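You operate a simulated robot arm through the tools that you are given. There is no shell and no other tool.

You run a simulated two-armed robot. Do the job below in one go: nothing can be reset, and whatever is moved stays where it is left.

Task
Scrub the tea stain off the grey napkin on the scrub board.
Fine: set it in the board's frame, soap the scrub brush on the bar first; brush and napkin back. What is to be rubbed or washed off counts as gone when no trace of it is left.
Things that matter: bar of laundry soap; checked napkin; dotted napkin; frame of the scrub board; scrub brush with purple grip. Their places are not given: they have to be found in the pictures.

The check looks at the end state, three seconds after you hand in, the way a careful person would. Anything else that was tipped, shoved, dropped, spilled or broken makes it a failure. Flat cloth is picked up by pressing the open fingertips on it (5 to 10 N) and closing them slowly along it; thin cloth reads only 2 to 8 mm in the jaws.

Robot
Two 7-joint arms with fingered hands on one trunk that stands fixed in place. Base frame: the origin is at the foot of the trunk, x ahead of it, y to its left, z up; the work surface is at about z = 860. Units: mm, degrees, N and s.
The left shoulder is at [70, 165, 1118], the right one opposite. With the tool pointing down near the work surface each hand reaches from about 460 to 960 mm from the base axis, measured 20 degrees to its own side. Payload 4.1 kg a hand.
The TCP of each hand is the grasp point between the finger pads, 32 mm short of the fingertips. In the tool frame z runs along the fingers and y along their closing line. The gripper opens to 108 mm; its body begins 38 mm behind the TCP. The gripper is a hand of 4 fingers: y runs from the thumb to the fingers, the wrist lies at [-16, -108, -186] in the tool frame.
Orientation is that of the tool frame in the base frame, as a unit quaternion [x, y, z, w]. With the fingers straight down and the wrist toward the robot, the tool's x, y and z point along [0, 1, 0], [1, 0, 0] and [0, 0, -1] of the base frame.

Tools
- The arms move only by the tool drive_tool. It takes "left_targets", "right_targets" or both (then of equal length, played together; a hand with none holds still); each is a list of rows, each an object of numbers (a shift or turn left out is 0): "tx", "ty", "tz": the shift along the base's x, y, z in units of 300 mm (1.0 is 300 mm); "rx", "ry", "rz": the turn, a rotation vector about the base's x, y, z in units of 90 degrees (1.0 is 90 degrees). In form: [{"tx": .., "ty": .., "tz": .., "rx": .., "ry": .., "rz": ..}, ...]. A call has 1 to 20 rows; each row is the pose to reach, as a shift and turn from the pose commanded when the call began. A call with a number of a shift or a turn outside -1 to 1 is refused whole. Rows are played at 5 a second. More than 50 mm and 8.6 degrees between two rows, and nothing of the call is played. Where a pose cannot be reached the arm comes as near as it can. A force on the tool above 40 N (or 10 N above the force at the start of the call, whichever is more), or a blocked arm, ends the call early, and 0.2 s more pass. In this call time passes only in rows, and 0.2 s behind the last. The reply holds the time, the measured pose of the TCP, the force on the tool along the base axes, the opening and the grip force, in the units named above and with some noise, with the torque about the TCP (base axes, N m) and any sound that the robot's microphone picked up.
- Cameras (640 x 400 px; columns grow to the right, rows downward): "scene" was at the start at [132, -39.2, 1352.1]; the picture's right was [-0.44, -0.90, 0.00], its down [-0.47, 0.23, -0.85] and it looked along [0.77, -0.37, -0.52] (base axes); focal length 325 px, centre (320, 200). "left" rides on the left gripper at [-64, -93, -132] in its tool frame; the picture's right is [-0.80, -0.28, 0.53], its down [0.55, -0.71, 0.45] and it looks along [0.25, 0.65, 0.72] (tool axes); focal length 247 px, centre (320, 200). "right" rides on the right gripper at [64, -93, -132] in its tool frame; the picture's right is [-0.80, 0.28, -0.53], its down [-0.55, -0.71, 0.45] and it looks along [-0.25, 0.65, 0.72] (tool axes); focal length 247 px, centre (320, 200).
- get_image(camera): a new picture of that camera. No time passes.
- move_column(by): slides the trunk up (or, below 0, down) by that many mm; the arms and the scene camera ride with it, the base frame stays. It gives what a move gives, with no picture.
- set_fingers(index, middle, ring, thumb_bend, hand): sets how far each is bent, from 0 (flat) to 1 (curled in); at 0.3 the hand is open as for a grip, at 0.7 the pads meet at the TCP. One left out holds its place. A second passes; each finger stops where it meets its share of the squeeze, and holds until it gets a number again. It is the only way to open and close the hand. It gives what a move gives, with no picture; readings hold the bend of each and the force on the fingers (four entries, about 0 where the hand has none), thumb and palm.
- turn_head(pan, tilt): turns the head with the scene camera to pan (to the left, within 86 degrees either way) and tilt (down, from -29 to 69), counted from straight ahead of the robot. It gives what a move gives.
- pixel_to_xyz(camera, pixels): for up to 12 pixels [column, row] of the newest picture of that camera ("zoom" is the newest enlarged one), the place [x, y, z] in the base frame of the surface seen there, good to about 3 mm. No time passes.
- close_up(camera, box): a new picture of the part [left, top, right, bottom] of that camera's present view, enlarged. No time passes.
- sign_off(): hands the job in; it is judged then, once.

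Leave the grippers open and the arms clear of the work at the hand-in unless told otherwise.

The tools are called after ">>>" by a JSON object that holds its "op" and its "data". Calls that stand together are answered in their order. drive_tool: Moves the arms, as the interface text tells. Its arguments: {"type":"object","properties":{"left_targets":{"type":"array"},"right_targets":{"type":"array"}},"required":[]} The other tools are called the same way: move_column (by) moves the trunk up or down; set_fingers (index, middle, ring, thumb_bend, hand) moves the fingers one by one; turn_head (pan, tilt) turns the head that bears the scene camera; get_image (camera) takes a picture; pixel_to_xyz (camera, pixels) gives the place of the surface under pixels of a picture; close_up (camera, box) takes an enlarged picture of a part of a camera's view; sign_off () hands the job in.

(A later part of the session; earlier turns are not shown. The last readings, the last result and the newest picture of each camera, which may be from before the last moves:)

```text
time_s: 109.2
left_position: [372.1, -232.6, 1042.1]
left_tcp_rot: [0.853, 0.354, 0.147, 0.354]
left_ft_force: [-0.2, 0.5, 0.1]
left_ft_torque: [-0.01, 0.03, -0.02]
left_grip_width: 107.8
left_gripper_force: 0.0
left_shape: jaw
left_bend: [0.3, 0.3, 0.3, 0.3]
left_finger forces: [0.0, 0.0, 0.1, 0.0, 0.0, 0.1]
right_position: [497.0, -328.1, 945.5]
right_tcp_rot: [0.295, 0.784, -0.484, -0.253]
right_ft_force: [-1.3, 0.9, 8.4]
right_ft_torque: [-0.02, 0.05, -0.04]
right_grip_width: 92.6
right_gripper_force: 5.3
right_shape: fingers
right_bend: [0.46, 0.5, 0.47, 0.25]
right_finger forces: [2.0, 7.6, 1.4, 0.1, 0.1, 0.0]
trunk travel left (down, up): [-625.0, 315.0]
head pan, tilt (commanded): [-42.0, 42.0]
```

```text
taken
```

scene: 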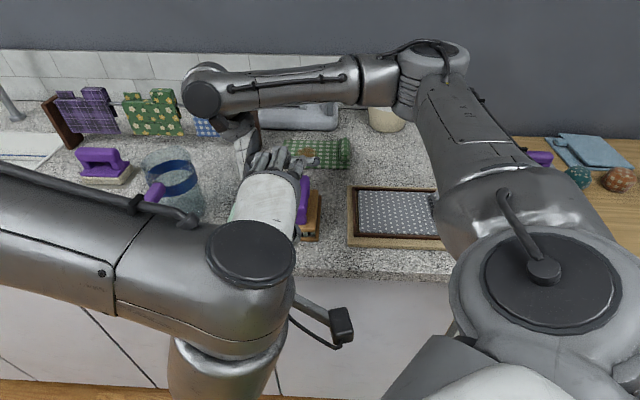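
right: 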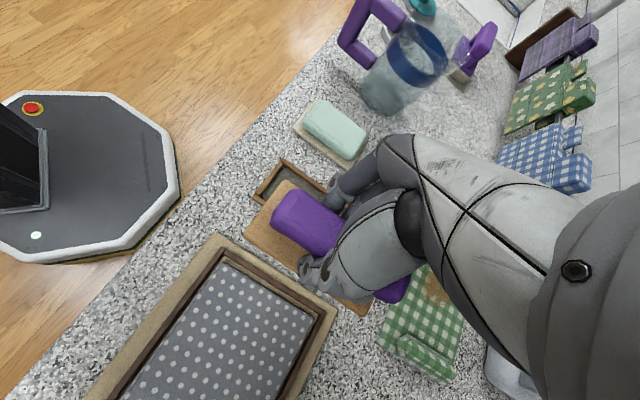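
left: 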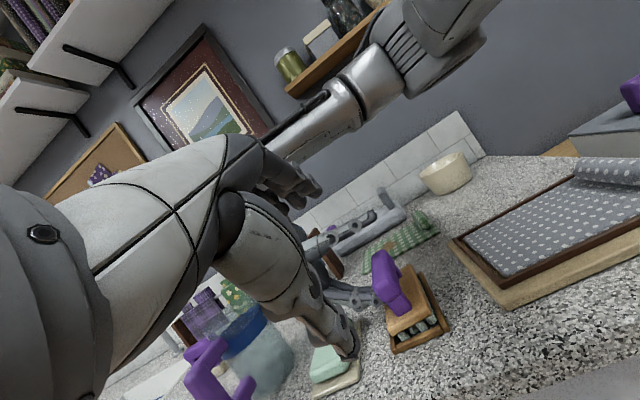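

The left hand reached the staging pose, and its camera sees the brush and stand. I'll close its fingers into a blunt tip.

>>> {"op": "set_fingers", "data": {"hand": "left", "index": 0.7, "middle": 0.7, "ring": 0.7, "thumb_bend": 0.7}}

>>> {"op": "get_image", "data": {"camera": "left"}}

>>> {"op": "close_up", "data": {"camera": "scene", "box": [200, 120, 360, 260]}}

```text
time_s: 110.2
left_position: [370.8, -231.8, 1041.9]
left_tcp_rot: [0.854, 0.353, 0.146, 0.354]
left_ft_force: [0.0, 0.0, -0.1]
left_ft_torque: [0.0, -0.03, -0.01]
left_grip_width: 3.5
left_gripper_force: 0.1
left_shape: fingers
left_bend: [0.7, 0.7, 0.7, 0.7]
left_finger forces: [0.0, 0.0, 0.0, 0.0, 0.1, 0.0]
right_position: [498.1, -329.0, 945.3]
right_tcp_rot: [0.297, 0.784, -0.482, -0.254]
right_ft_force: [0.8, 0.2, 8.4]
right_ft_torque: [0.01, -0.1, -0.03]
right_grip_width: 92.6
right_gripper_force: 6.1
right_shape: fingers
right_bend: [0.45, 0.5, 0.47, 0.25]
right_finger forces: [1.4, 10.1, 0.9, 0.0, 0.0, 0.1]
trunk travel left (down, up): [-625.0, 315.0]
head pan, tilt (commanded): [-42.0, 42.0]
```

```text
taken
```

left: 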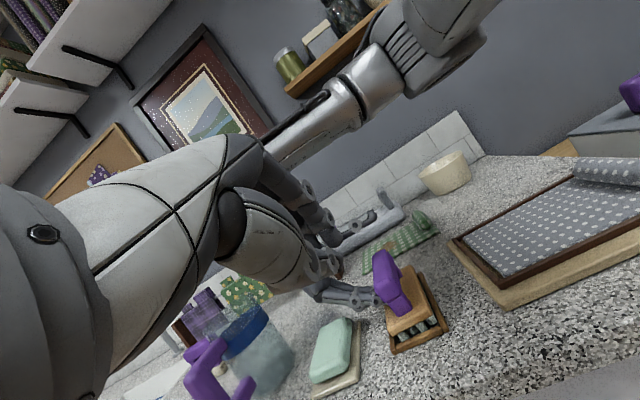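

```text
2.86 times, centred on (280, 190) of scene
```

zoom: 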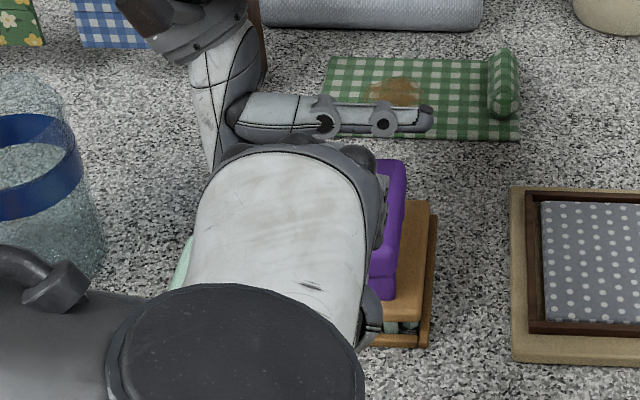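

The left fist is ready. I'll advance to about 10 mm above the bar's near end.

>>> {"op": "drive_tool", "data": {"left_targets": [{"tx": 0.05, "ty": -0.05, "tz": -0.04}, {"tx": 0.11, "ty": -0.11, "tz": -0.09}, {"tx": 0.17, "ty": -0.17, "tz": -0.15}, {"tx": 0.21, "ty": -0.21, "tz": -0.19}, {"tx": 0.2287, "ty": -0.2287, "tz": -0.22}, {"tx": 0.2287, "ty": -0.2287, "tz": -0.22}]}}

>>> {"op": "get_image", "data": {"camera": "left"}}

>>> {"op": "close_up", "data": {"camera": "scene", "box": [220, 120, 360, 260]}}

```text
time_s: 111.8
left_position: [480.0, -285.3, 999.3]
left_tcp_rot: [0.83, 0.392, 0.143, 0.37]
left_ft_force: [-7.0, -1.5, 2.9]
left_ft_torque: [-0.03, -0.16, -0.15]
left_grip_width: 3.2
left_gripper_force: 0.2
left_shape: fingers
left_bend: [0.7, 0.7, 0.7, 0.7]
left_finger forces: [0.1, 0.0, 0.0, 0.0, 0.0, 0.1]
right_position: [500.3, -329.2, 945.8]
right_tcp_rot: [0.297, 0.784, -0.482, -0.254]
right_ft_force: [7.0, 2.1, 4.7]
right_ft_torque: [-0.22, 0.51, -0.23]
right_grip_width: 92.1
right_gripper_force: 5.0
right_shape: fingers
right_bend: [0.45, 0.49, 0.47, 0.26]
right_finger forces: [1.8, 6.8, 1.1, 0.0, 0.1, 0.0]
trunk travel left (down, up): [-625.0, 315.0]
head pan, tilt (commanded): [-42.0, 42.0]
stopped in row 6 (left hand): the arm was blocked; the commanded pose is now the measured one
```

```text
taken
```

left: 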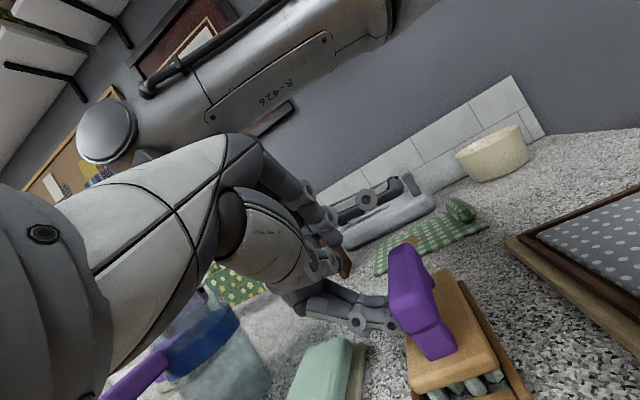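

```text
2.86 times, centred on (290, 190) of scene
```

zoom: 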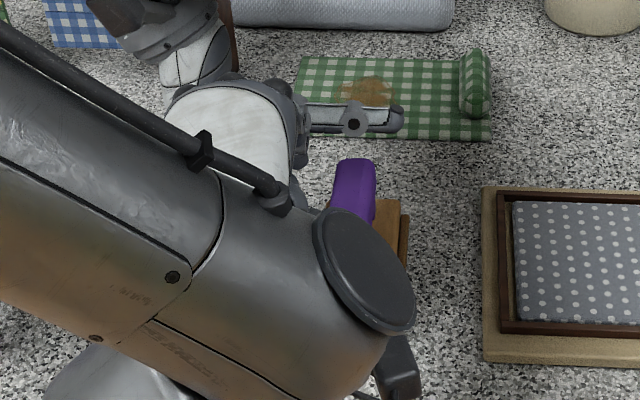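

The left arm couldn't follow that pose. It drifted left and touched the right hand with 7 N. I'll back it out straight away along its approach direction.

>>> {"op": "drive_tool", "data": {"left_targets": [{"tx": -0.03, "ty": 0.03, "tz": 0.02}, {"tx": -0.08, "ty": 0.08, "tz": 0.05}, {"tx": -0.14, "ty": 0.14, "tz": 0.1}, {"tx": -0.2, "ty": 0.2, "tz": 0.15}, {"tx": -0.25, "ty": 0.25, "tz": 0.2}]}}

>>> {"op": "get_image", "data": {"camera": "scene"}}

>>> {"op": "get_image", "data": {"camera": "left"}}

```text
time_s: 113.0
left_position: [400.8, -211.8, 1058.3]
left_tcp_rot: [0.831, 0.389, 0.144, 0.371]
left_ft_force: [0.3, 0.0, -0.3]
left_ft_torque: [0.02, 0.01, 0.0]
left_grip_width: 3.5
left_gripper_force: 0.0
left_shape: fingers
left_bend: [0.7, 0.7, 0.7, 0.7]
left_finger forces: [0.1, 0.1, 0.0, 0.0, 0.0, 0.1]
right_position: [497.5, -329.7, 945.6]
right_tcp_rot: [0.297, 0.784, -0.482, -0.254]
right_ft_force: [0.7, 0.5, 8.9]
right_ft_torque: [0.03, -0.07, -0.04]
right_grip_width: 92.6
right_gripper_force: 6.0
right_shape: fingers
right_bend: [0.45, 0.5, 0.47, 0.25]
right_finger forces: [1.1, 10.1, 1.2, 0.0, 0.0, 0.1]
trunk travel left (down, up): [-625.0, 315.0]
head pan, tilt (commanded): [-42.0, 42.0]
```

```text
taken
```

scene: 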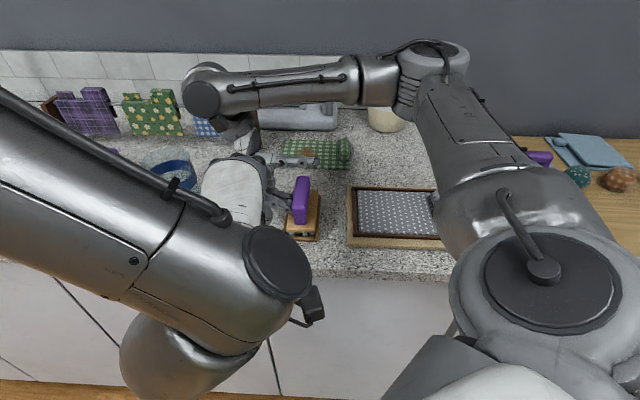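

```text
taken
```

left: 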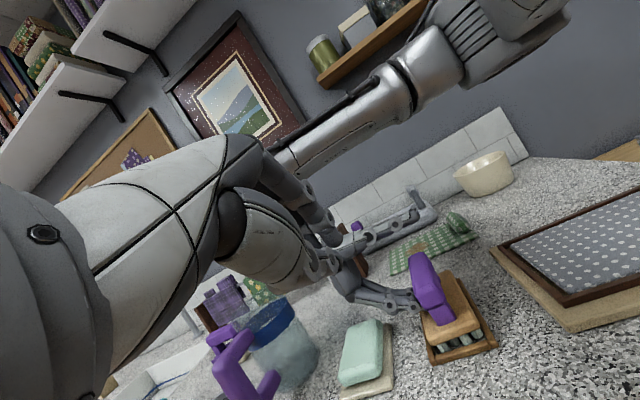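

The left arm is clear and the brush is undisturbed. Looking at the geometry again, the fingers are now fairly straight and should have vertical slack in the bridge. I'll freeze the finger bends, so they stop pushing open, and raise in small steps to find a zero-contact height.

>>> {"op": "set_fingers", "data": {"hand": "right", "index": 0.46, "middle": 0.51, "ring": 0.48}}

>>> {"op": "drive_tool", "data": {"right_targets": [{"tz": 0.004}]}}

>>> {"op": "drive_tool", "data": {"right_targets": [{"tz": 0.004}]}}

```text
time_s: 114.0
left_position: [401.8, -211.8, 1057.5]
left_tcp_rot: [0.831, 0.39, 0.144, 0.37]
left_ft_force: [0.7, -0.9, 0.0]
left_ft_torque: [0.03, 0.05, -0.01]
left_grip_width: 3.0
left_gripper_force: 0.1
left_shape: fingers
left_bend: [0.7, 0.7, 0.7, 0.7]
left_finger forces: [0.0, 0.0, 0.0, 0.1, 0.0, 0.0]
right_position: [499.5, -329.9, 944.8]
right_tcp_rot: [0.296, 0.785, -0.482, -0.254]
right_ft_force: [0.1, 1.8, 1.1]
right_ft_torque: [0.08, -0.04, -0.01]
right_grip_width: 91.4
right_gripper_force: 3.4
right_shape: fingers
right_bend: [0.46, 0.51, 0.48, 0.25]
right_finger forces: [0.0, 6.7, 0.0, 0.0, 0.0, 0.0]
trunk travel left (down, up): [-625.0, 315.0]
head pan, tilt (commanded): [-42.0, 42.0]
```

```text
time_s: 114.4
left_position: [401.5, -212.2, 1057.8]
left_tcp_rot: [0.831, 0.39, 0.145, 0.37]
left_ft_force: [0.3, 0.3, 1.0]
left_ft_torque: [0.02, 0.02, 0.02]
left_grip_width: 3.5
left_gripper_force: 0.0
left_shape: fingers
left_bend: [0.7, 0.7, 0.7, 0.7]
left_finger forces: [0.1, 0.0, 0.0, 0.0, 0.0, 0.0]
right_position: [499.3, -330.8, 945.9]
right_tcp_rot: [0.297, 0.784, -0.482, -0.255]
right_ft_force: [-0.4, 0.8, 0.3]
right_ft_torque: [0.07, -0.02, 0.02]
right_grip_width: 91.9
right_gripper_force: 2.4
right_shape: fingers
right_bend: [0.46, 0.51, 0.48, 0.25]
right_finger forces: [0.2, 4.5, 0.0, 0.0, 0.0, 0.0]
trunk travel left (down, up): [-625.0, 315.0]
head pan, tilt (commanded): [-42.0, 42.0]
```

```text
time_s: 114.8
left_position: [402.0, -213.8, 1057.0]
left_tcp_rot: [0.832, 0.389, 0.143, 0.37]
left_ft_force: [0.3, -0.3, -0.3]
left_ft_torque: [0.0, -0.02, 0.0]
left_grip_width: 3.3
left_gripper_force: 0.0
left_shape: fingers
left_bend: [0.7, 0.7, 0.7, 0.7]
left_finger forces: [0.0, 0.0, 0.0, 0.0, 0.1, 0.1]
right_position: [500.5, -329.7, 948.1]
right_tcp_rot: [0.296, 0.784, -0.482, -0.255]
right_ft_force: [0.1, 0.6, -0.3]
right_ft_torque: [0.0, -0.06, -0.01]
right_grip_width: 92.2
right_gripper_force: 1.4
right_shape: fingers
right_bend: [0.46, 0.51, 0.48, 0.25]
right_finger forces: [0.3, 2.9, 0.0, 0.0, 0.0, 0.0]
trunk travel left (down, up): [-625.0, 315.0]
head pan, tilt (commanded): [-42.0, 42.0]
```

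Index and ring are free, and the middle drops steadily as I raise. I'll continue.

>>> {"op": "drive_tool", "data": {"right_targets": [{"tz": 0.004}]}}

>>> {"op": "drive_tool", "data": {"right_targets": [{"tz": 0.004}]}}

>>> {"op": "close_up", "data": {"camera": "scene", "box": [260, 160, 340, 250]}}

```text
time_s: 115.2
left_position: [401.9, -212.6, 1058.9]
left_tcp_rot: [0.831, 0.39, 0.144, 0.37]
left_ft_force: [0.2, 0.0, 0.1]
left_ft_torque: [-0.03, 0.01, -0.01]
left_grip_width: 3.5
left_gripper_force: 0.0
left_shape: fingers
left_bend: [0.7, 0.7, 0.7, 0.7]
left_finger forces: [0.0, 0.0, 0.0, 0.0, 0.1, 0.0]
right_position: [499.5, -330.6, 949.9]
right_tcp_rot: [0.297, 0.784, -0.482, -0.255]
right_ft_force: [0.4, -0.5, -0.6]
right_ft_torque: [0.01, -0.04, 0.02]
right_grip_width: 92.1
right_gripper_force: 1.5
right_shape: fingers
right_bend: [0.46, 0.51, 0.48, 0.25]
right_finger forces: [0.3, 3.0, 0.1, 0.1, 0.0, 0.0]
trunk travel left (down, up): [-625.0, 315.0]
head pan, tilt (commanded): [-42.0, 42.0]
```

```text
time_s: 115.6
left_position: [401.5, -212.6, 1056.8]
left_tcp_rot: [0.831, 0.389, 0.143, 0.37]
left_ft_force: [0.0, 0.4, 0.6]
left_ft_torque: [0.0, -0.01, 0.0]
left_grip_width: 3.5
left_gripper_force: 0.0
left_shape: fingers
left_bend: [0.7, 0.7, 0.7, 0.7]
left_finger forces: [0.0, 0.0, 0.0, 0.0, 0.1, 0.0]
right_position: [498.2, -329.4, 952.2]
right_tcp_rot: [0.296, 0.785, -0.482, -0.253]
right_ft_force: [-0.2, 0.8, 0.1]
right_ft_torque: [0.02, -0.02, -0.06]
right_grip_width: 92.1
right_gripper_force: 1.4
right_shape: fingers
right_bend: [0.46, 0.51, 0.48, 0.25]
right_finger forces: [0.1, 2.4, 0.0, 0.0, 0.0, 0.0]
trunk travel left (down, up): [-625.0, 315.0]
head pan, tilt (commanded): [-42.0, 42.0]
```

```text
4.44 times, centred on (300, 205) of scene
```

zoom: 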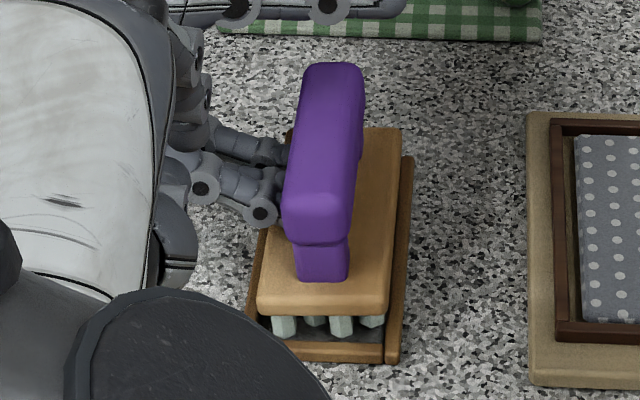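

The brush is hanging just on the middle finger now, with index and ring free. Lowering until the brush rests again should leave the finger floating in the gap. I'll lower in small steps and watch for zero.

>>> {"op": "drive_tool", "data": {"right_targets": [{"tz": -0.005}, {"tz": -0.008}]}}

>>> {"op": "drive_tool", "data": {"right_targets": [{"tz": -0.004}]}}

>>> {"op": "close_up", "data": {"camera": "scene", "box": [260, 160, 340, 250]}}

```text
time_s: 116.2
left_position: [402.6, -211.5, 1058.2]
left_tcp_rot: [0.831, 0.391, 0.144, 0.369]
left_ft_force: [0.3, 0.7, -0.5]
left_ft_torque: [-0.02, -0.02, 0.01]
left_grip_width: 3.3
left_gripper_force: 0.1
left_shape: fingers
left_bend: [0.7, 0.7, 0.7, 0.7]
left_finger forces: [0.0, 0.0, 0.1, 0.1, 0.0, 0.0]
right_position: [498.6, -327.9, 948.0]
right_tcp_rot: [0.296, 0.785, -0.482, -0.254]
right_ft_force: [0.7, -0.1, -0.1]
right_ft_torque: [0.02, -0.02, 0.0]
right_grip_width: 92.1
right_gripper_force: 2.0
right_shape: fingers
right_bend: [0.46, 0.5, 0.48, 0.25]
right_finger forces: [0.3, 2.9, 0.1, 0.1, 0.1, 0.0]
trunk travel left (down, up): [-625.0, 315.0]
head pan, tilt (commanded): [-42.0, 42.0]
```

```text
time_s: 116.6
left_position: [402.2, -213.3, 1058.0]
left_tcp_rot: [0.831, 0.39, 0.144, 0.369]
left_ft_force: [0.2, 0.0, 0.8]
left_ft_torque: [-0.02, 0.03, 0.0]
left_grip_width: 3.4
left_gripper_force: 0.1
left_shape: fingers
left_bend: [0.7, 0.7, 0.7, 0.7]
left_finger forces: [0.0, 0.0, 0.0, 0.0, 0.0, 0.0]
right_position: [500.0, -329.3, 946.3]
right_tcp_rot: [0.296, 0.785, -0.481, -0.254]
right_ft_force: [0.3, 0.6, 0.4]
right_ft_torque: [0.04, -0.01, -0.01]
right_grip_width: 91.9
right_gripper_force: 1.9
right_shape: fingers
right_bend: [0.46, 0.51, 0.48, 0.25]
right_finger forces: [0.3, 3.1, 0.0, 0.0, 0.0, 0.0]
trunk travel left (down, up): [-625.0, 315.0]
head pan, tilt (commanded): [-42.0, 42.0]
```

```text
4.44 times, centred on (300, 205) of scene
```

zoom: 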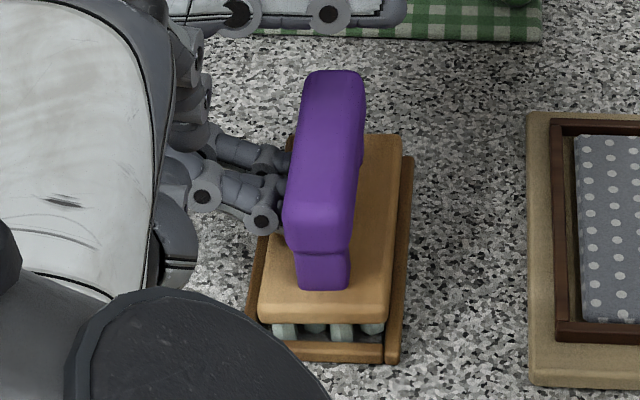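

The middle finger alone is still wedged at about 3 N. I'll open only the middle while raising 2 mm.

>>> {"op": "drive_tool", "data": {"right_targets": [{"tz": 0.004}, {"tz": 0.007}]}}

>>> {"op": "set_fingers", "data": {"hand": "right", "middle": 0.47}}

>>> {"op": "set_fingers", "data": {"hand": "right", "index": 0.44, "middle": 0.45, "ring": 0.46}}

```text
time_s: 117.2
left_position: [401.8, -212.6, 1057.7]
left_tcp_rot: [0.831, 0.39, 0.144, 0.369]
left_ft_force: [0.1, 0.4, -0.4]
left_ft_torque: [-0.02, 0.03, 0.0]
left_grip_width: 3.6
left_gripper_force: 0.1
left_shape: fingers
left_bend: [0.7, 0.7, 0.7, 0.7]
left_finger forces: [0.0, 0.0, 0.0, 0.1, 0.1, 0.0]
right_position: [499.3, -329.4, 947.2]
right_tcp_rot: [0.296, 0.784, -0.482, -0.254]
right_ft_force: [-0.8, 0.3, -0.6]
right_ft_torque: [0.03, 0.01, -0.03]
right_grip_width: 92.4
right_gripper_force: 1.5
right_shape: fingers
right_bend: [0.46, 0.51, 0.48, 0.25]
right_finger forces: [0.2, 2.3, 0.1, 0.0, 0.1, 0.0]
trunk travel left (down, up): [-625.0, 315.0]
head pan, tilt (commanded): [-42.0, 42.0]
```

```text
time_s: 118.2
left_position: [402.3, -211.9, 1056.8]
left_tcp_rot: [0.831, 0.39, 0.144, 0.369]
left_ft_force: [0.7, 1.1, -0.1]
left_ft_torque: [0.0, -0.03, -0.01]
left_grip_width: 3.5
left_gripper_force: 0.2
left_shape: fingers
left_bend: [0.7, 0.7, 0.7, 0.7]
left_finger forces: [0.0, 0.1, 0.0, 0.0, 0.1, 0.0]
right_position: [498.4, -329.4, 947.8]
right_tcp_rot: [0.296, 0.785, -0.482, -0.253]
right_ft_force: [-0.3, -0.9, -0.1]
right_ft_torque: [0.01, 0.01, -0.02]
right_grip_width: 93.5
right_gripper_force: 1.4
right_shape: fingers
right_bend: [0.45, 0.48, 0.48, 0.25]
right_finger forces: [1.4, 1.7, 0.0, 0.1, 0.0, 0.0]
trunk travel left (down, up): [-625.0, 315.0]
head pan, tilt (commanded): [-42.0, 42.0]
```

```text
time_s: 119.2
left_position: [401.8, -212.3, 1057.3]
left_tcp_rot: [0.83, 0.39, 0.144, 0.371]
left_ft_force: [0.2, -0.1, -0.6]
left_ft_torque: [0.02, 0.0, -0.06]
left_grip_width: 3.5
left_gripper_force: 0.0
left_shape: fingers
left_bend: [0.7, 0.7, 0.7, 0.7]
left_finger forces: [0.1, 0.0, 0.0, 0.1, 0.1, 0.0]
right_position: [499.4, -327.7, 948.5]
right_tcp_rot: [0.296, 0.785, -0.481, -0.253]
right_ft_force: [0.4, -0.4, 2.4]
right_ft_torque: [-0.04, -0.07, 0.0]
right_grip_width: 94.6
right_gripper_force: 1.9
right_shape: fingers
right_bend: [0.44, 0.47, 0.46, 0.25]
right_finger forces: [0.3, 3.6, 0.0, 0.0, 0.1, 0.0]
trunk travel left (down, up): [-625.0, 315.0]
head pan, tilt (commanded): [-42.0, 42.0]
```

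Now it's a light pure press by the middle only. I'll raise 0.6 mm and read.

>>> {"op": "drive_tool", "data": {"right_targets": [{"tz": 0.002}]}}

>>> {"op": "set_fingers", "data": {"hand": "right", "middle": 0.465}}

```text
time_s: 119.6
left_position: [402.2, -212.2, 1058.8]
left_tcp_rot: [0.831, 0.389, 0.144, 0.371]
left_ft_force: [0.0, -0.2, 0.2]
left_ft_torque: [0.01, -0.01, 0.0]
left_grip_width: 3.5
left_gripper_force: 0.2
left_shape: fingers
left_bend: [0.7, 0.7, 0.7, 0.7]
left_finger forces: [0.0, 0.1, 0.1, 0.0, 0.0, 0.0]
right_position: [497.7, -329.5, 948.2]
right_tcp_rot: [0.296, 0.785, -0.482, -0.254]
right_ft_force: [-0.5, -0.6, 1.9]
right_ft_torque: [-0.02, 0.05, -0.01]
right_grip_width: 94.9
right_gripper_force: 1.1
right_shape: fingers
right_bend: [0.44, 0.47, 0.46, 0.25]
right_finger forces: [0.5, 2.3, 0.0, 0.0, 0.1, 0.1]
trunk travel left (down, up): [-625.0, 315.0]
head pan, tilt (commanded): [-42.0, 42.0]
```

```text
time_s: 120.6
left_position: [401.3, -212.7, 1058.0]
left_tcp_rot: [0.831, 0.39, 0.144, 0.37]
left_ft_force: [-0.5, 0.1, 0.9]
left_ft_torque: [0.01, 0.0, -0.04]
left_grip_width: 3.5
left_gripper_force: 0.0
left_shape: fingers
left_bend: [0.7, 0.7, 0.7, 0.7]
left_finger forces: [0.0, 0.1, 0.0, 0.0, 0.0, 0.0]
right_position: [499.6, -330.4, 949.5]
right_tcp_rot: [0.295, 0.785, -0.482, -0.253]
right_ft_force: [0.3, -0.7, 1.1]
right_ft_torque: [-0.01, -0.01, -0.02]
right_grip_width: 95.2
right_gripper_force: 1.2
right_shape: fingers
right_bend: [0.44, 0.47, 0.46, 0.25]
right_finger forces: [0.4, 1.7, 0.0, 0.0, 0.0, 0.0]
trunk travel left (down, up): [-625.0, 315.0]
head pan, tilt (commanded): [-42.0, 42.0]
```

>>> {"op": "drive_tool", "data": {"right_targets": [{"tz": 0.0025}]}}

>>> {"op": "drive_tool", "data": {"right_targets": [{"tx": 0.006, "ty": 0.006}, {"tx": 0.012, "ty": 0.012}]}}

>>> {"op": "close_up", "data": {"camera": "scene", "box": [260, 160, 340, 250]}}

```text
time_s: 121.0
left_position: [402.0, -211.4, 1057.8]
left_tcp_rot: [0.831, 0.39, 0.144, 0.37]
left_ft_force: [-0.3, 0.0, -1.0]
left_ft_torque: [0.03, -0.02, -0.01]
left_grip_width: 3.6
left_gripper_force: 0.0
left_shape: fingers
left_bend: [0.7, 0.7, 0.7, 0.7]
left_finger forces: [0.1, 0.0, 0.1, 0.0, 0.0, 0.1]
right_position: [499.4, -329.2, 950.4]
right_tcp_rot: [0.297, 0.784, -0.481, -0.255]
right_ft_force: [-1.0, -0.7, 0.0]
right_ft_torque: [0.0, -0.03, 0.02]
right_grip_width: 95.5
right_gripper_force: 0.8
right_shape: fingers
right_bend: [0.43, 0.46, 0.46, 0.25]
right_finger forces: [1.0, 1.1, 0.0, 0.1, 0.1, 0.0]
trunk travel left (down, up): [-625.0, 315.0]
head pan, tilt (commanded): [-42.0, 42.0]
```

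```text
time_s: 121.6
left_position: [401.6, -212.0, 1058.1]
left_tcp_rot: [0.831, 0.389, 0.144, 0.371]
left_ft_force: [0.1, 0.8, -0.1]
left_ft_torque: [0.03, -0.02, 0.02]
left_grip_width: 3.2
left_gripper_force: 0.0
left_shape: fingers
left_bend: [0.7, 0.7, 0.7, 0.7]
left_finger forces: [0.0, 0.0, 0.0, 0.1, 0.0, 0.0]
right_position: [501.4, -327.0, 950.5]
right_tcp_rot: [0.296, 0.785, -0.482, -0.254]
right_ft_force: [-0.9, -0.3, 0.0]
right_ft_torque: [0.0, -0.04, 0.0]
right_grip_width: 95.5
right_gripper_force: 1.0
right_shape: fingers
right_bend: [0.43, 0.47, 0.46, 0.25]
right_finger forces: [0.6, 1.1, 0.0, 0.1, 0.1, 0.0]
trunk travel left (down, up): [-625.0, 315.0]
head pan, tilt (commanded): [-42.0, 42.0]
```

```text
4.44 times, centred on (300, 205) of scene
```

zoom: 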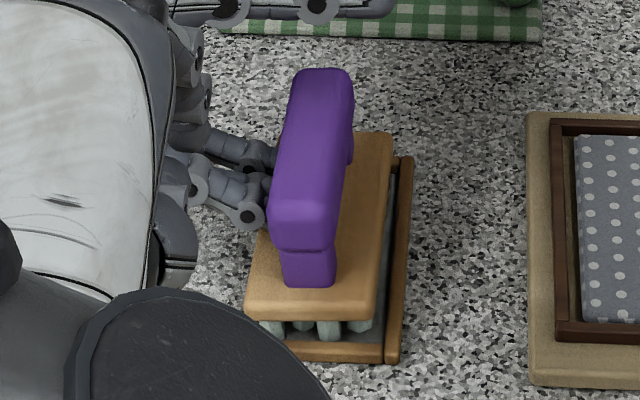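

The contact is only about 1 N now, and the brush has reached the left rail. I'll pull a little further to see whether the fingers slip out.

>>> {"op": "drive_tool", "data": {"right_targets": [{"tx": 0.005, "ty": 0.005}, {"tx": 0.01, "ty": 0.01}]}}

>>> {"op": "close_up", "data": {"camera": "scene", "box": [260, 160, 340, 250]}}

```text
time_s: 122.2
left_position: [401.6, -212.2, 1058.0]
left_tcp_rot: [0.831, 0.39, 0.144, 0.37]
left_ft_force: [0.7, 0.3, 0.0]
left_ft_torque: [0.0, -0.01, 0.01]
left_grip_width: 3.4
left_gripper_force: 0.0
left_shape: fingers
left_bend: [0.7, 0.7, 0.7, 0.7]
left_finger forces: [0.1, 0.1, 0.1, 0.0, 0.1, 0.0]
right_position: [506.3, -324.7, 949.8]
right_tcp_rot: [0.296, 0.785, -0.482, -0.253]
right_ft_force: [-0.8, 0.3, 1.1]
right_ft_torque: [0.01, -0.02, -0.01]
right_grip_width: 94.6
right_gripper_force: 0.2
right_shape: fingers
right_bend: [0.44, 0.46, 0.46, 0.25]
right_finger forces: [0.0, 0.1, 0.0, 0.0, 0.0, 0.0]
trunk travel left (down, up): [-625.0, 315.0]
head pan, tilt (commanded): [-42.0, 42.0]
```

```text
4.44 times, centred on (300, 205) of scene
```

zoom: 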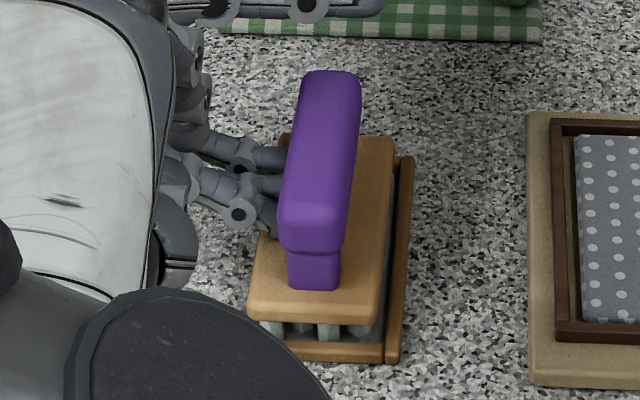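

The fingers slipped: all forces read zero and the brush stands by itself. I'll keep drawing the hand out to the left.

>>> {"op": "drive_tool", "data": {"right_targets": [{"tx": 0.007, "ty": 0.007}, {"tx": 0.014, "ty": 0.014}, {"tx": 0.022, "ty": 0.022}, {"tx": 0.03, "ty": 0.03}]}}

>>> {"op": "close_up", "data": {"camera": "scene", "box": [260, 160, 340, 250]}}

```text
time_s: 123.2
left_position: [402.8, -212.7, 1058.4]
left_tcp_rot: [0.831, 0.39, 0.144, 0.37]
left_ft_force: [-0.7, 0.8, -0.7]
left_ft_torque: [0.04, -0.01, 0.01]
left_grip_width: 3.4
left_gripper_force: 0.1
left_shape: fingers
left_bend: [0.7, 0.7, 0.7, 0.7]
left_finger forces: [0.0, 0.1, 0.0, 0.1, 0.0, 0.1]
right_position: [514.1, -315.0, 949.8]
right_tcp_rot: [0.297, 0.784, -0.482, -0.255]
right_ft_force: [-0.4, 0.2, -0.3]
right_ft_torque: [-0.04, 0.0, 0.02]
right_grip_width: 94.5
right_gripper_force: 0.1
right_shape: fingers
right_bend: [0.44, 0.46, 0.46, 0.25]
right_finger forces: [0.1, 0.1, 0.0, 0.0, 0.0, 0.1]
trunk travel left (down, up): [-625.0, 315.0]
head pan, tilt (commanded): [-42.0, 42.0]
```

```text
4.44 times, centred on (300, 205) of scene
```

zoom: 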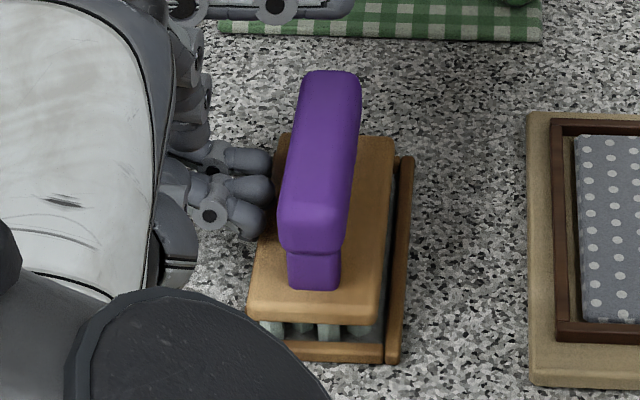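

Free. I'll move a bit further left and then raise the right hand, and also back the left hand away.

>>> {"op": "drive_tool", "data": {"right_targets": [{"tx": 0.015, "ty": 0.015}, {"tx": 0.03, "ty": 0.03, "tz": 0.01}, {"tx": 0.03, "ty": 0.03, "tz": 0.06}, {"tx": 0.03, "ty": 0.03, "tz": 0.13}, {"tx": 0.03, "ty": 0.03, "tz": 0.22}, {"tx": 0.03, "ty": 0.03, "tz": 0.3}]}}

>>> {"op": "drive_tool", "data": {"left_targets": [{"tx": -0.04, "ty": 0.08, "tz": 0.06}, {"tx": -0.04, "ty": 0.18, "tz": 0.13}, {"tx": -0.04, "ty": 0.28, "tz": 0.2}, {"tx": 0.0, "ty": 0.38, "tz": 0.27}, {"tx": 0.06, "ty": 0.47, "tz": 0.33}, {"tx": 0.12, "ty": 0.56, "tz": 0.38}]}}

>>> {"op": "get_image", "data": {"camera": "scene"}}

```text
time_s: 124.6
left_position: [402.4, -211.9, 1058.1]
left_tcp_rot: [0.831, 0.389, 0.144, 0.37]
left_ft_force: [0.6, -1.2, 0.7]
left_ft_torque: [0.01, 0.01, 0.02]
left_grip_width: 3.6
left_gripper_force: 0.0
left_shape: fingers
left_bend: [0.7, 0.7, 0.7, 0.7]
left_finger forces: [0.0, 0.0, 0.0, 0.1, 0.0, 0.0]
right_position: [524.9, -303.0, 1043.9]
right_tcp_rot: [0.296, 0.785, -0.482, -0.254]
right_ft_force: [0.3, -0.3, -0.3]
right_ft_torque: [-0.03, -0.01, -0.01]
right_grip_width: 94.9
right_gripper_force: 0.0
right_shape: fingers
right_bend: [0.44, 0.46, 0.46, 0.25]
right_finger forces: [0.1, 0.0, 0.1, 0.0, 0.1, 0.1]
trunk travel left (down, up): [-625.0, 315.0]
head pan, tilt (commanded): [-42.0, 42.0]
```

```text
time_s: 126.0
left_position: [447.1, -37.4, 1170.7]
left_tcp_rot: [0.83, 0.392, 0.143, 0.371]
left_ft_force: [0.1, 1.7, 0.2]
left_ft_torque: [-0.05, 0.07, -0.1]
left_grip_width: 3.3
left_gripper_force: 0.0
left_shape: fingers
left_bend: [0.7, 0.7, 0.7, 0.7]
left_finger forces: [0.1, 0.0, 0.1, 0.0, 0.1, 0.1]
left hand out of reach, approached as far as the arm can: row 3, 4, 5
right_position: [528.5, -295.2, 1043.2]
right_tcp_rot: [0.295, 0.783, -0.485, -0.253]
right_ft_force: [0.5, 1.4, 0.1]
right_ft_torque: [-0.08, 0.03, 0.06]
right_grip_width: 94.6
right_gripper_force: 0.0
right_shape: fingers
right_bend: [0.44, 0.46, 0.46, 0.25]
right_finger forces: [0.0, 0.1, 0.0, 0.1, 0.1, 0.0]
trunk travel left (down, up): [-625.0, 315.0]
head pan, tilt (commanded): [-42.0, 42.0]
```

```text
taken
```

scene: 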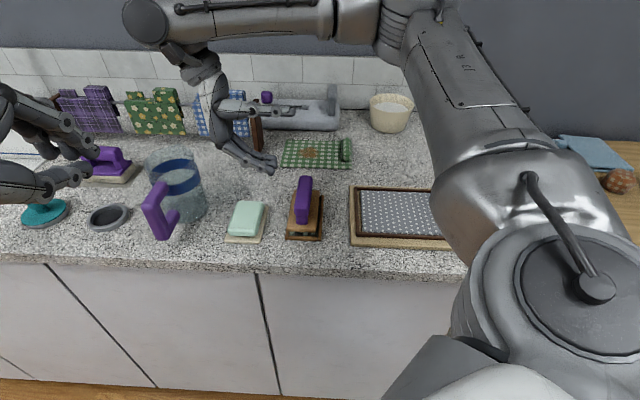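

Both hands are clear. I'll inspect the brush in its stand and measure its alignment.

>>> {"op": "close_up", "data": {"camera": "scene", "box": [265, 165, 345, 250]}}

>>> {"op": "pixel_to_xyz", "data": {"camera": "zoom", "pixels": [[180, 315], [325, 318], [190, 250], [350, 200], [165, 340], [350, 345], [180, 348], [330, 350], [370, 130], [250, 100], [250, 200], [250, 310]]}}

```text
4.71 times, centred on (305, 208) of scene
```

zoom: 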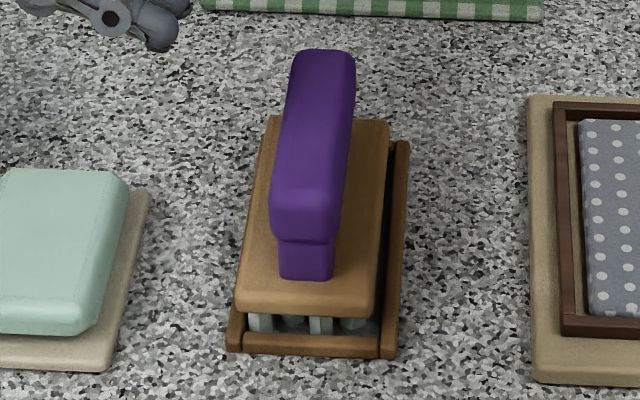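

```text
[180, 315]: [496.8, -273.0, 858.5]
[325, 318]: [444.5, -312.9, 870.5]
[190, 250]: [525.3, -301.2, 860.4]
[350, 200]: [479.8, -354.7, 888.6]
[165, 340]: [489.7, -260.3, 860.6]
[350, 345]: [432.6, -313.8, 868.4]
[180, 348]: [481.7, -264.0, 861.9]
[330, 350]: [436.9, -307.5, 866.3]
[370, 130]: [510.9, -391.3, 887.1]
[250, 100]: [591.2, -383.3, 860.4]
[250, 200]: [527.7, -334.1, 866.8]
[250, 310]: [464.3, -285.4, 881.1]
```

The brush is upright in the stand, slightly left of centre. I'll check that it sits flat, so no bristles ride on the rail, and whether the stand has moved.

>>> {"op": "pixel_to_xyz", "data": {"camera": "zoom", "pixels": [[245, 295], [368, 302], [276, 125], [384, 130], [258, 220], [370, 230], [233, 345], [390, 350], [403, 145], [310, 343], [325, 60], [305, 215]]}}

>>> {"op": "close_up", "data": {"camera": "right", "box": [100, 100, 420, 380]}}

```text
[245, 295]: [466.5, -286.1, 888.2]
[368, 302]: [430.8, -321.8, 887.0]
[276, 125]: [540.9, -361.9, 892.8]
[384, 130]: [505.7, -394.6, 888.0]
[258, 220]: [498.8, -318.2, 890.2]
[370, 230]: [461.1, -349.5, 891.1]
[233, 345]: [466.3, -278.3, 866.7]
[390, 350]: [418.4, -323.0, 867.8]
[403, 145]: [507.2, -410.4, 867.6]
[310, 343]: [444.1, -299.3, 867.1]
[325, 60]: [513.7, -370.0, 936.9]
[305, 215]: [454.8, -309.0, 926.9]
```

```text
1.43 times, centred on (260, 240) of right
```

zoom: 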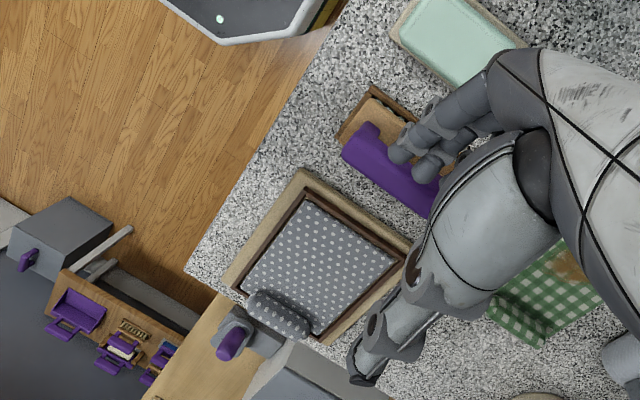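

The brush is seated flat (block top z≈888) within 3 mm of its original spot, and the stand is unmoved. Next I'll bring the right hand back upright (a turn of about 66°) while moving over toward the napkin's roll on the board.

>>> {"op": "drive_tool", "data": {"right_targets": [{"tz": 0.03, "tx": -0.02, "ty": -0.02, "rx": 0.047, "ry": -0.0566, "rz": -0.0037}, {"tz": 0.06, "tx": -0.06, "ty": -0.07, "rx": 0.094, "ry": -0.1132, "rz": -0.0075}, {"tz": 0.09, "tx": -0.14, "ty": -0.16, "rx": 0.141, "ry": -0.1698, "rz": -0.0112}, {"tz": 0.1, "tx": -0.22, "ty": -0.25, "rx": 0.188, "ry": -0.2264, "rz": -0.0149}, {"tz": 0.1, "tx": -0.3, "ty": -0.34, "rx": 0.235, "ry": -0.283, "rz": -0.0187}, {"tz": 0.1, "tx": -0.38, "ty": -0.43, "rx": 0.282, "ry": -0.3396, "rz": -0.0224}, {"tz": 0.1, "tx": -0.46, "ty": -0.52, "rx": 0.329, "ry": -0.3962, "rz": -0.0261}, {"tz": 0.1, "tx": -0.54, "ty": -0.61, "rx": 0.376, "ry": -0.4528, "rz": -0.0298}, {"tz": 0.08, "tx": -0.62, "ty": -0.7, "rx": 0.423, "ry": -0.5094, "rz": -0.0336}, {"tz": 0.05, "tx": -0.7, "ty": -0.79, "rx": 0.47, "ry": -0.566, "rz": -0.0373}, {"tz": 0.05, "tx": -0.7, "ty": -0.79, "rx": 0.47, "ry": -0.566, "rz": -0.0373}]}}

>>> {"op": "set_fingers", "data": {"hand": "right", "index": 0.48, "middle": 0.48, "ring": 0.48, "thumb_bend": 0.5}}

>>> {"op": "get_image", "data": {"camera": "scene"}}

>>> {"op": "get_image", "data": {"camera": "right"}}

```text
time_s: 128.4
left_position: [443.2, -45.8, 1172.2]
left_tcp_rot: [0.831, 0.39, 0.143, 0.37]
left_ft_force: [0.0, 0.0, -0.6]
left_ft_torque: [0.01, 0.01, 0.0]
left_grip_width: 3.0
left_gripper_force: 0.1
left_shape: fingers
left_bend: [0.7, 0.7, 0.7, 0.7]
left_finger forces: [0.0, 0.0, 0.1, 0.1, 0.0, 0.1]
right_position: [313.4, -543.2, 1054.1]
right_tcp_rot: [0.385, 0.923, 0.001, 0.001]
right_ft_force: [-0.1, 0.0, 0.3]
right_ft_torque: [-0.01, 0.01, 0.0]
right_grip_width: 94.5
right_gripper_force: 0.0
right_shape: fingers
right_bend: [0.44, 0.46, 0.46, 0.25]
right_finger forces: [0.1, 0.0, 0.0, 0.0, 0.0, 0.1]
trunk travel left (down, up): [-625.0, 315.0]
head pan, tilt (commanded): [-42.0, 42.0]
```

```text
time_s: 129.4
left_position: [444.6, -46.6, 1173.1]
left_tcp_rot: [0.831, 0.391, 0.145, 0.369]
left_ft_force: [-0.8, 1.3, 0.1]
left_ft_torque: [-0.03, 0.02, 0.01]
left_grip_width: 3.3
left_gripper_force: 0.1
left_shape: fingers
left_bend: [0.7, 0.7, 0.7, 0.7]
left_finger forces: [0.0, 0.1, 0.1, 0.0, 0.0, 0.0]
right_position: [313.9, -545.1, 1053.3]
right_tcp_rot: [0.384, 0.923, 0.002, 0.001]
right_ft_force: [1.0, 0.6, 0.3]
right_ft_torque: [0.02, 0.01, 0.0]
right_grip_width: 59.0
right_gripper_force: 0.0
right_shape: fingers
right_bend: [0.48, 0.48, 0.48, 0.5]
right_finger forces: [0.0, 0.0, 0.0, 0.0, 0.0, 0.0]
trunk travel left (down, up): [-625.0, 315.0]
head pan, tilt (commanded): [-42.0, 42.0]
```

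```text
taken
```

scene: 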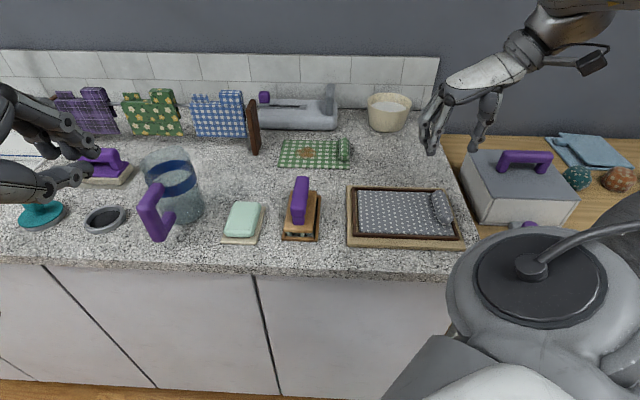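

```text
taken
```

right: 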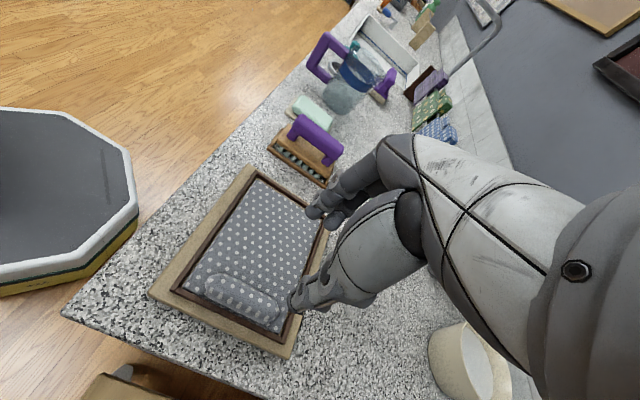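

The hand is upright above the board. I'll measure the napkin and roll precisely.

>>> {"op": "close_up", "data": {"camera": "right", "box": [140, 160, 340, 350]}}

>>> {"op": "pixel_to_xyz", "data": {"camera": "right", "pixels": [[208, 280], [235, 290], [265, 303], [225, 278], [242, 300], [230, 297], [258, 178], [320, 215], [186, 288], [214, 290], [275, 310], [250, 298]]}}

>>> {"op": "close_up", "data": {"camera": "scene", "box": [340, 170, 480, 260]}}

>>> {"op": "pixel_to_xyz", "data": {"camera": "zoom", "pixels": [[90, 95], [95, 270], [500, 280], [440, 105], [460, 150], [490, 215], [420, 110], [515, 285], [250, 90], [250, 275], [85, 180], [465, 120]]}}

```text
2.11 times, centred on (240, 255) of right
```

zoom: 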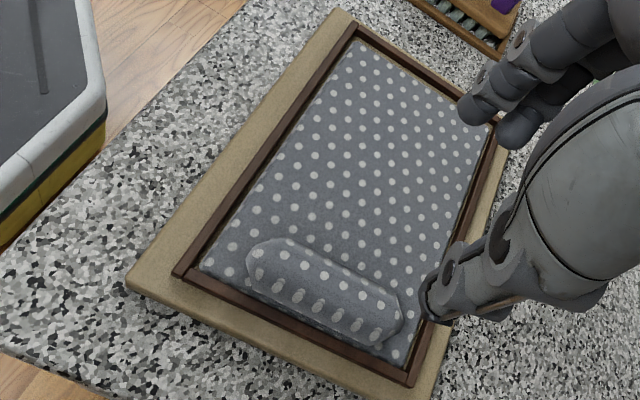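

```text
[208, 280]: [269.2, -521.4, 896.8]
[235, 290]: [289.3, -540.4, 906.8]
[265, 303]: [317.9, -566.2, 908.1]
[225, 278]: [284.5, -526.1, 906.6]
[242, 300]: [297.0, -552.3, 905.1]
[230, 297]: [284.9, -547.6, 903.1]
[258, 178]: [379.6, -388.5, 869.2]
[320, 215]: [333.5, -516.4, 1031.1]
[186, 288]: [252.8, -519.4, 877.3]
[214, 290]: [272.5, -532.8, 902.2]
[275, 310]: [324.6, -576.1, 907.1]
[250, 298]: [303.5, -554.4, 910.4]
```

```text
4.44 times, centred on (410, 215) of scene
```

zoom: 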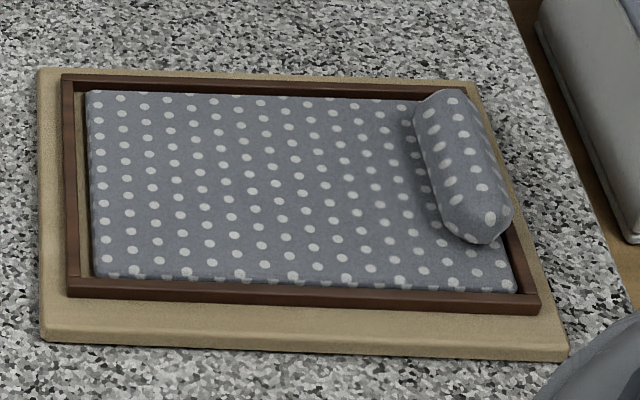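

```text
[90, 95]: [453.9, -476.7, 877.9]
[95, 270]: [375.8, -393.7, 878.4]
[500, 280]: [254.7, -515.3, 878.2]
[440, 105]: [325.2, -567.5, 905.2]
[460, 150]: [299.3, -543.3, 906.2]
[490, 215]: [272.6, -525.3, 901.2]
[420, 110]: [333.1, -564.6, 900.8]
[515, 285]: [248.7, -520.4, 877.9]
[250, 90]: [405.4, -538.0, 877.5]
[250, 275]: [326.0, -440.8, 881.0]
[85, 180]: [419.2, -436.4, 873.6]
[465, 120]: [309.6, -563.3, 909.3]
```

The napkin lies at s[14,189], t[544,658]. The roll axis is at about (299,-549) with its top at z≈908. I'll move above the roll and lower to just over it.

>>> {"op": "drive_tool", "data": {"right_targets": [{"tx": -0.02, "ty": -0.007, "tz": -0.06}, {"tx": -0.0487, "ty": -0.0163, "tz": -0.14}, {"tx": -0.0487, "ty": -0.0163, "tz": -0.22}, {"tx": -0.0487, "ty": -0.0163, "tz": -0.3}, {"tx": -0.0487, "ty": -0.0163, "tz": -0.35}, {"tx": -0.0487, "ty": -0.0163, "tz": -0.35}]}}

>>> {"op": "close_up", "data": {"camera": "scene", "box": [360, 110, 500, 260]}}

>>> {"op": "close_up", "data": {"camera": "right", "box": [180, 130, 400, 340]}}

```text
time_s: 130.8
left_position: [443.1, -46.5, 1172.1]
left_tcp_rot: [0.831, 0.389, 0.145, 0.37]
left_ft_force: [-0.9, 0.0, -0.3]
left_ft_torque: [0.0, 0.0, 0.03]
left_grip_width: 2.9
left_gripper_force: 0.0
left_shape: fingers
left_bend: [0.7, 0.7, 0.7, 0.7]
left_finger forces: [0.0, 0.0, 0.0, 0.0, 0.0, 0.0]
right_position: [297.7, -548.6, 950.4]
right_tcp_rot: [0.384, 0.924, 0.002, 0.001]
right_ft_force: [-0.2, 0.2, -0.9]
right_ft_torque: [0.01, -0.02, -0.01]
right_grip_width: 59.0
right_gripper_force: 0.2
right_shape: fingers
right_bend: [0.48, 0.48, 0.48, 0.5]
right_finger forces: [0.0, 0.0, 0.0, 0.1, 0.0, 0.1]
trunk travel left (down, up): [-625.0, 315.0]
head pan, tilt (commanded): [-42.0, 42.0]
```

```text
2.67 times, centred on (430, 185) of scene
```

zoom: 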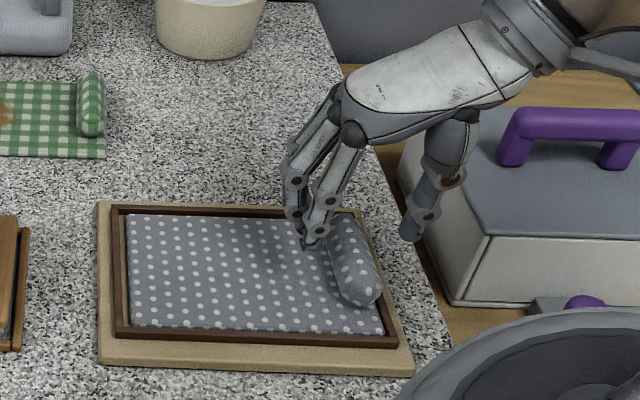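

```text
1.90 times, centred on (290, 235) of right
```

zoom: 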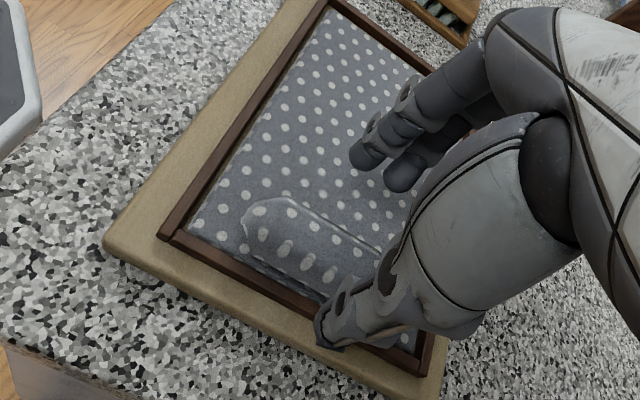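

It's aligned. I'll lower to the roll, watching the force.

>>> {"op": "drive_tool", "data": {"right_targets": [{"tz": -0.04}, {"tz": -0.07}, {"tz": -0.09}, {"tz": -0.1}, {"tz": -0.104}]}}

>>> {"op": "close_up", "data": {"camera": "scene", "box": [380, 140, 490, 250]}}

```text
time_s: 132.0
left_position: [443.5, -46.5, 1172.7]
left_tcp_rot: [0.831, 0.39, 0.144, 0.37]
left_ft_force: [-0.4, 0.4, -0.4]
left_ft_torque: [-0.01, 0.0, 0.03]
left_grip_width: 3.1
left_gripper_force: 0.0
left_shape: fingers
left_bend: [0.7, 0.7, 0.7, 0.7]
left_finger forces: [0.1, 0.0, 0.0, 0.1, 0.1, 0.1]
right_position: [298.5, -547.4, 918.6]
right_tcp_rot: [0.384, 0.923, 0.001, 0.001]
right_ft_force: [0.9, 0.0, 0.5]
right_ft_torque: [-0.01, 0.02, -0.05]
right_grip_width: 58.7
right_gripper_force: 0.0
right_shape: fingers
right_bend: [0.48, 0.48, 0.48, 0.5]
right_finger forces: [0.1, 0.1, 0.0, 0.1, 0.0, 0.1]
trunk travel left (down, up): [-625.0, 315.0]
head pan, tilt (commanded): [-42.0, 42.0]
```

```text
3.64 times, centred on (435, 195) of scene
```

zoom: 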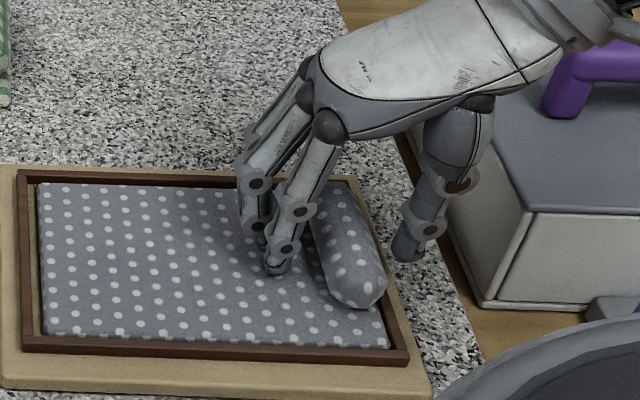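

The height is right and contact-free. I'll close in steps.

>>> {"op": "set_fingers", "data": {"hand": "right", "index": 0.57, "middle": 0.57, "ring": 0.57, "thumb_bend": 0.57}}

>>> {"op": "set_fingers", "data": {"hand": "right", "index": 0.63, "middle": 0.63, "ring": 0.63, "thumb_bend": 0.63}}

>>> {"op": "set_fingers", "data": {"hand": "right", "index": 0.69, "middle": 0.69, "ring": 0.69, "thumb_bend": 0.69}}

>>> {"op": "close_up", "data": {"camera": "scene", "box": [380, 140, 490, 250]}}

```text
time_s: 133.0
left_position: [444.0, -45.9, 1172.7]
left_tcp_rot: [0.831, 0.389, 0.144, 0.37]
left_ft_force: [-0.2, -0.1, 0.1]
left_ft_torque: [0.01, 0.0, -0.01]
left_grip_width: 3.2
left_gripper_force: 0.1
left_shape: fingers
left_bend: [0.7, 0.7, 0.7, 0.7]
left_finger forces: [0.1, 0.0, 0.0, 0.1, 0.1, 0.0]
right_position: [299.5, -548.9, 919.0]
right_tcp_rot: [0.385, 0.923, 0.001, 0.001]
right_ft_force: [-0.2, -0.6, 0.1]
right_ft_torque: [0.01, -0.03, -0.01]
right_grip_width: 40.0
right_gripper_force: 0.0
right_shape: fingers
right_bend: [0.56, 0.56, 0.56, 0.56]
right_finger forces: [0.0, 0.0, 0.1, 0.1, 0.1, 0.0]
trunk travel left (down, up): [-625.0, 315.0]
head pan, tilt (commanded): [-42.0, 42.0]
```

```text
time_s: 134.0
left_position: [444.0, -45.6, 1173.1]
left_tcp_rot: [0.831, 0.39, 0.144, 0.37]
left_ft_force: [0.4, -0.7, 0.5]
left_ft_torque: [0.0, 0.0, 0.02]
left_grip_width: 2.9
left_gripper_force: 0.0
left_shape: fingers
left_bend: [0.7, 0.7, 0.7, 0.7]
left_finger forces: [0.0, 0.1, 0.0, 0.0, 0.0, 0.0]
right_position: [297.8, -548.5, 918.0]
right_tcp_rot: [0.384, 0.924, 0.001, 0.0]
right_ft_force: [-0.2, 0.2, 0.0]
right_ft_torque: [-0.01, -0.03, 0.0]
right_grip_width: 27.8
right_gripper_force: 3.1
right_shape: fingers
right_bend: [0.61, 0.62, 0.62, 0.6]
right_finger forces: [1.2, 1.2, 1.0, 0.0, 3.0, 0.0]
trunk travel left (down, up): [-625.0, 315.0]
head pan, tilt (commanded): [-42.0, 42.0]
```

```text
time_s: 135.0
left_position: [444.2, -45.5, 1171.9]
left_tcp_rot: [0.831, 0.39, 0.143, 0.37]
left_ft_force: [-0.5, -0.6, 0.1]
left_ft_torque: [0.03, 0.01, -0.03]
left_grip_width: 2.9
left_gripper_force: 0.0
left_shape: fingers
left_bend: [0.7, 0.7, 0.7, 0.7]
left_finger forces: [0.0, 0.1, 0.0, 0.0, 0.0, 0.1]
right_position: [299.2, -547.6, 919.5]
right_tcp_rot: [0.384, 0.923, 0.002, 0.001]
right_ft_force: [6.0, 4.5, 1.3]
right_ft_torque: [0.11, -0.15, 0.12]
right_grip_width: 26.1
right_gripper_force: 12.1
right_shape: fingers
right_bend: [0.63, 0.64, 0.64, 0.61]
right_finger forces: [4.9, 5.6, 4.8, 0.0, 8.2, 0.0]
trunk travel left (down, up): [-625.0, 315.0]
head pan, tilt (commanded): [-42.0, 42.0]
```

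```text
3.64 times, centred on (435, 195) of scene
```

zoom: 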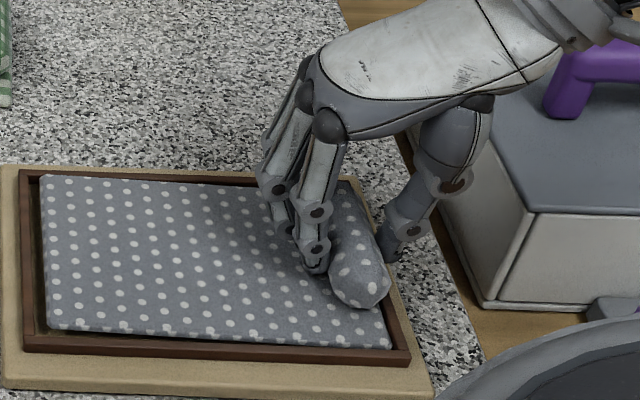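

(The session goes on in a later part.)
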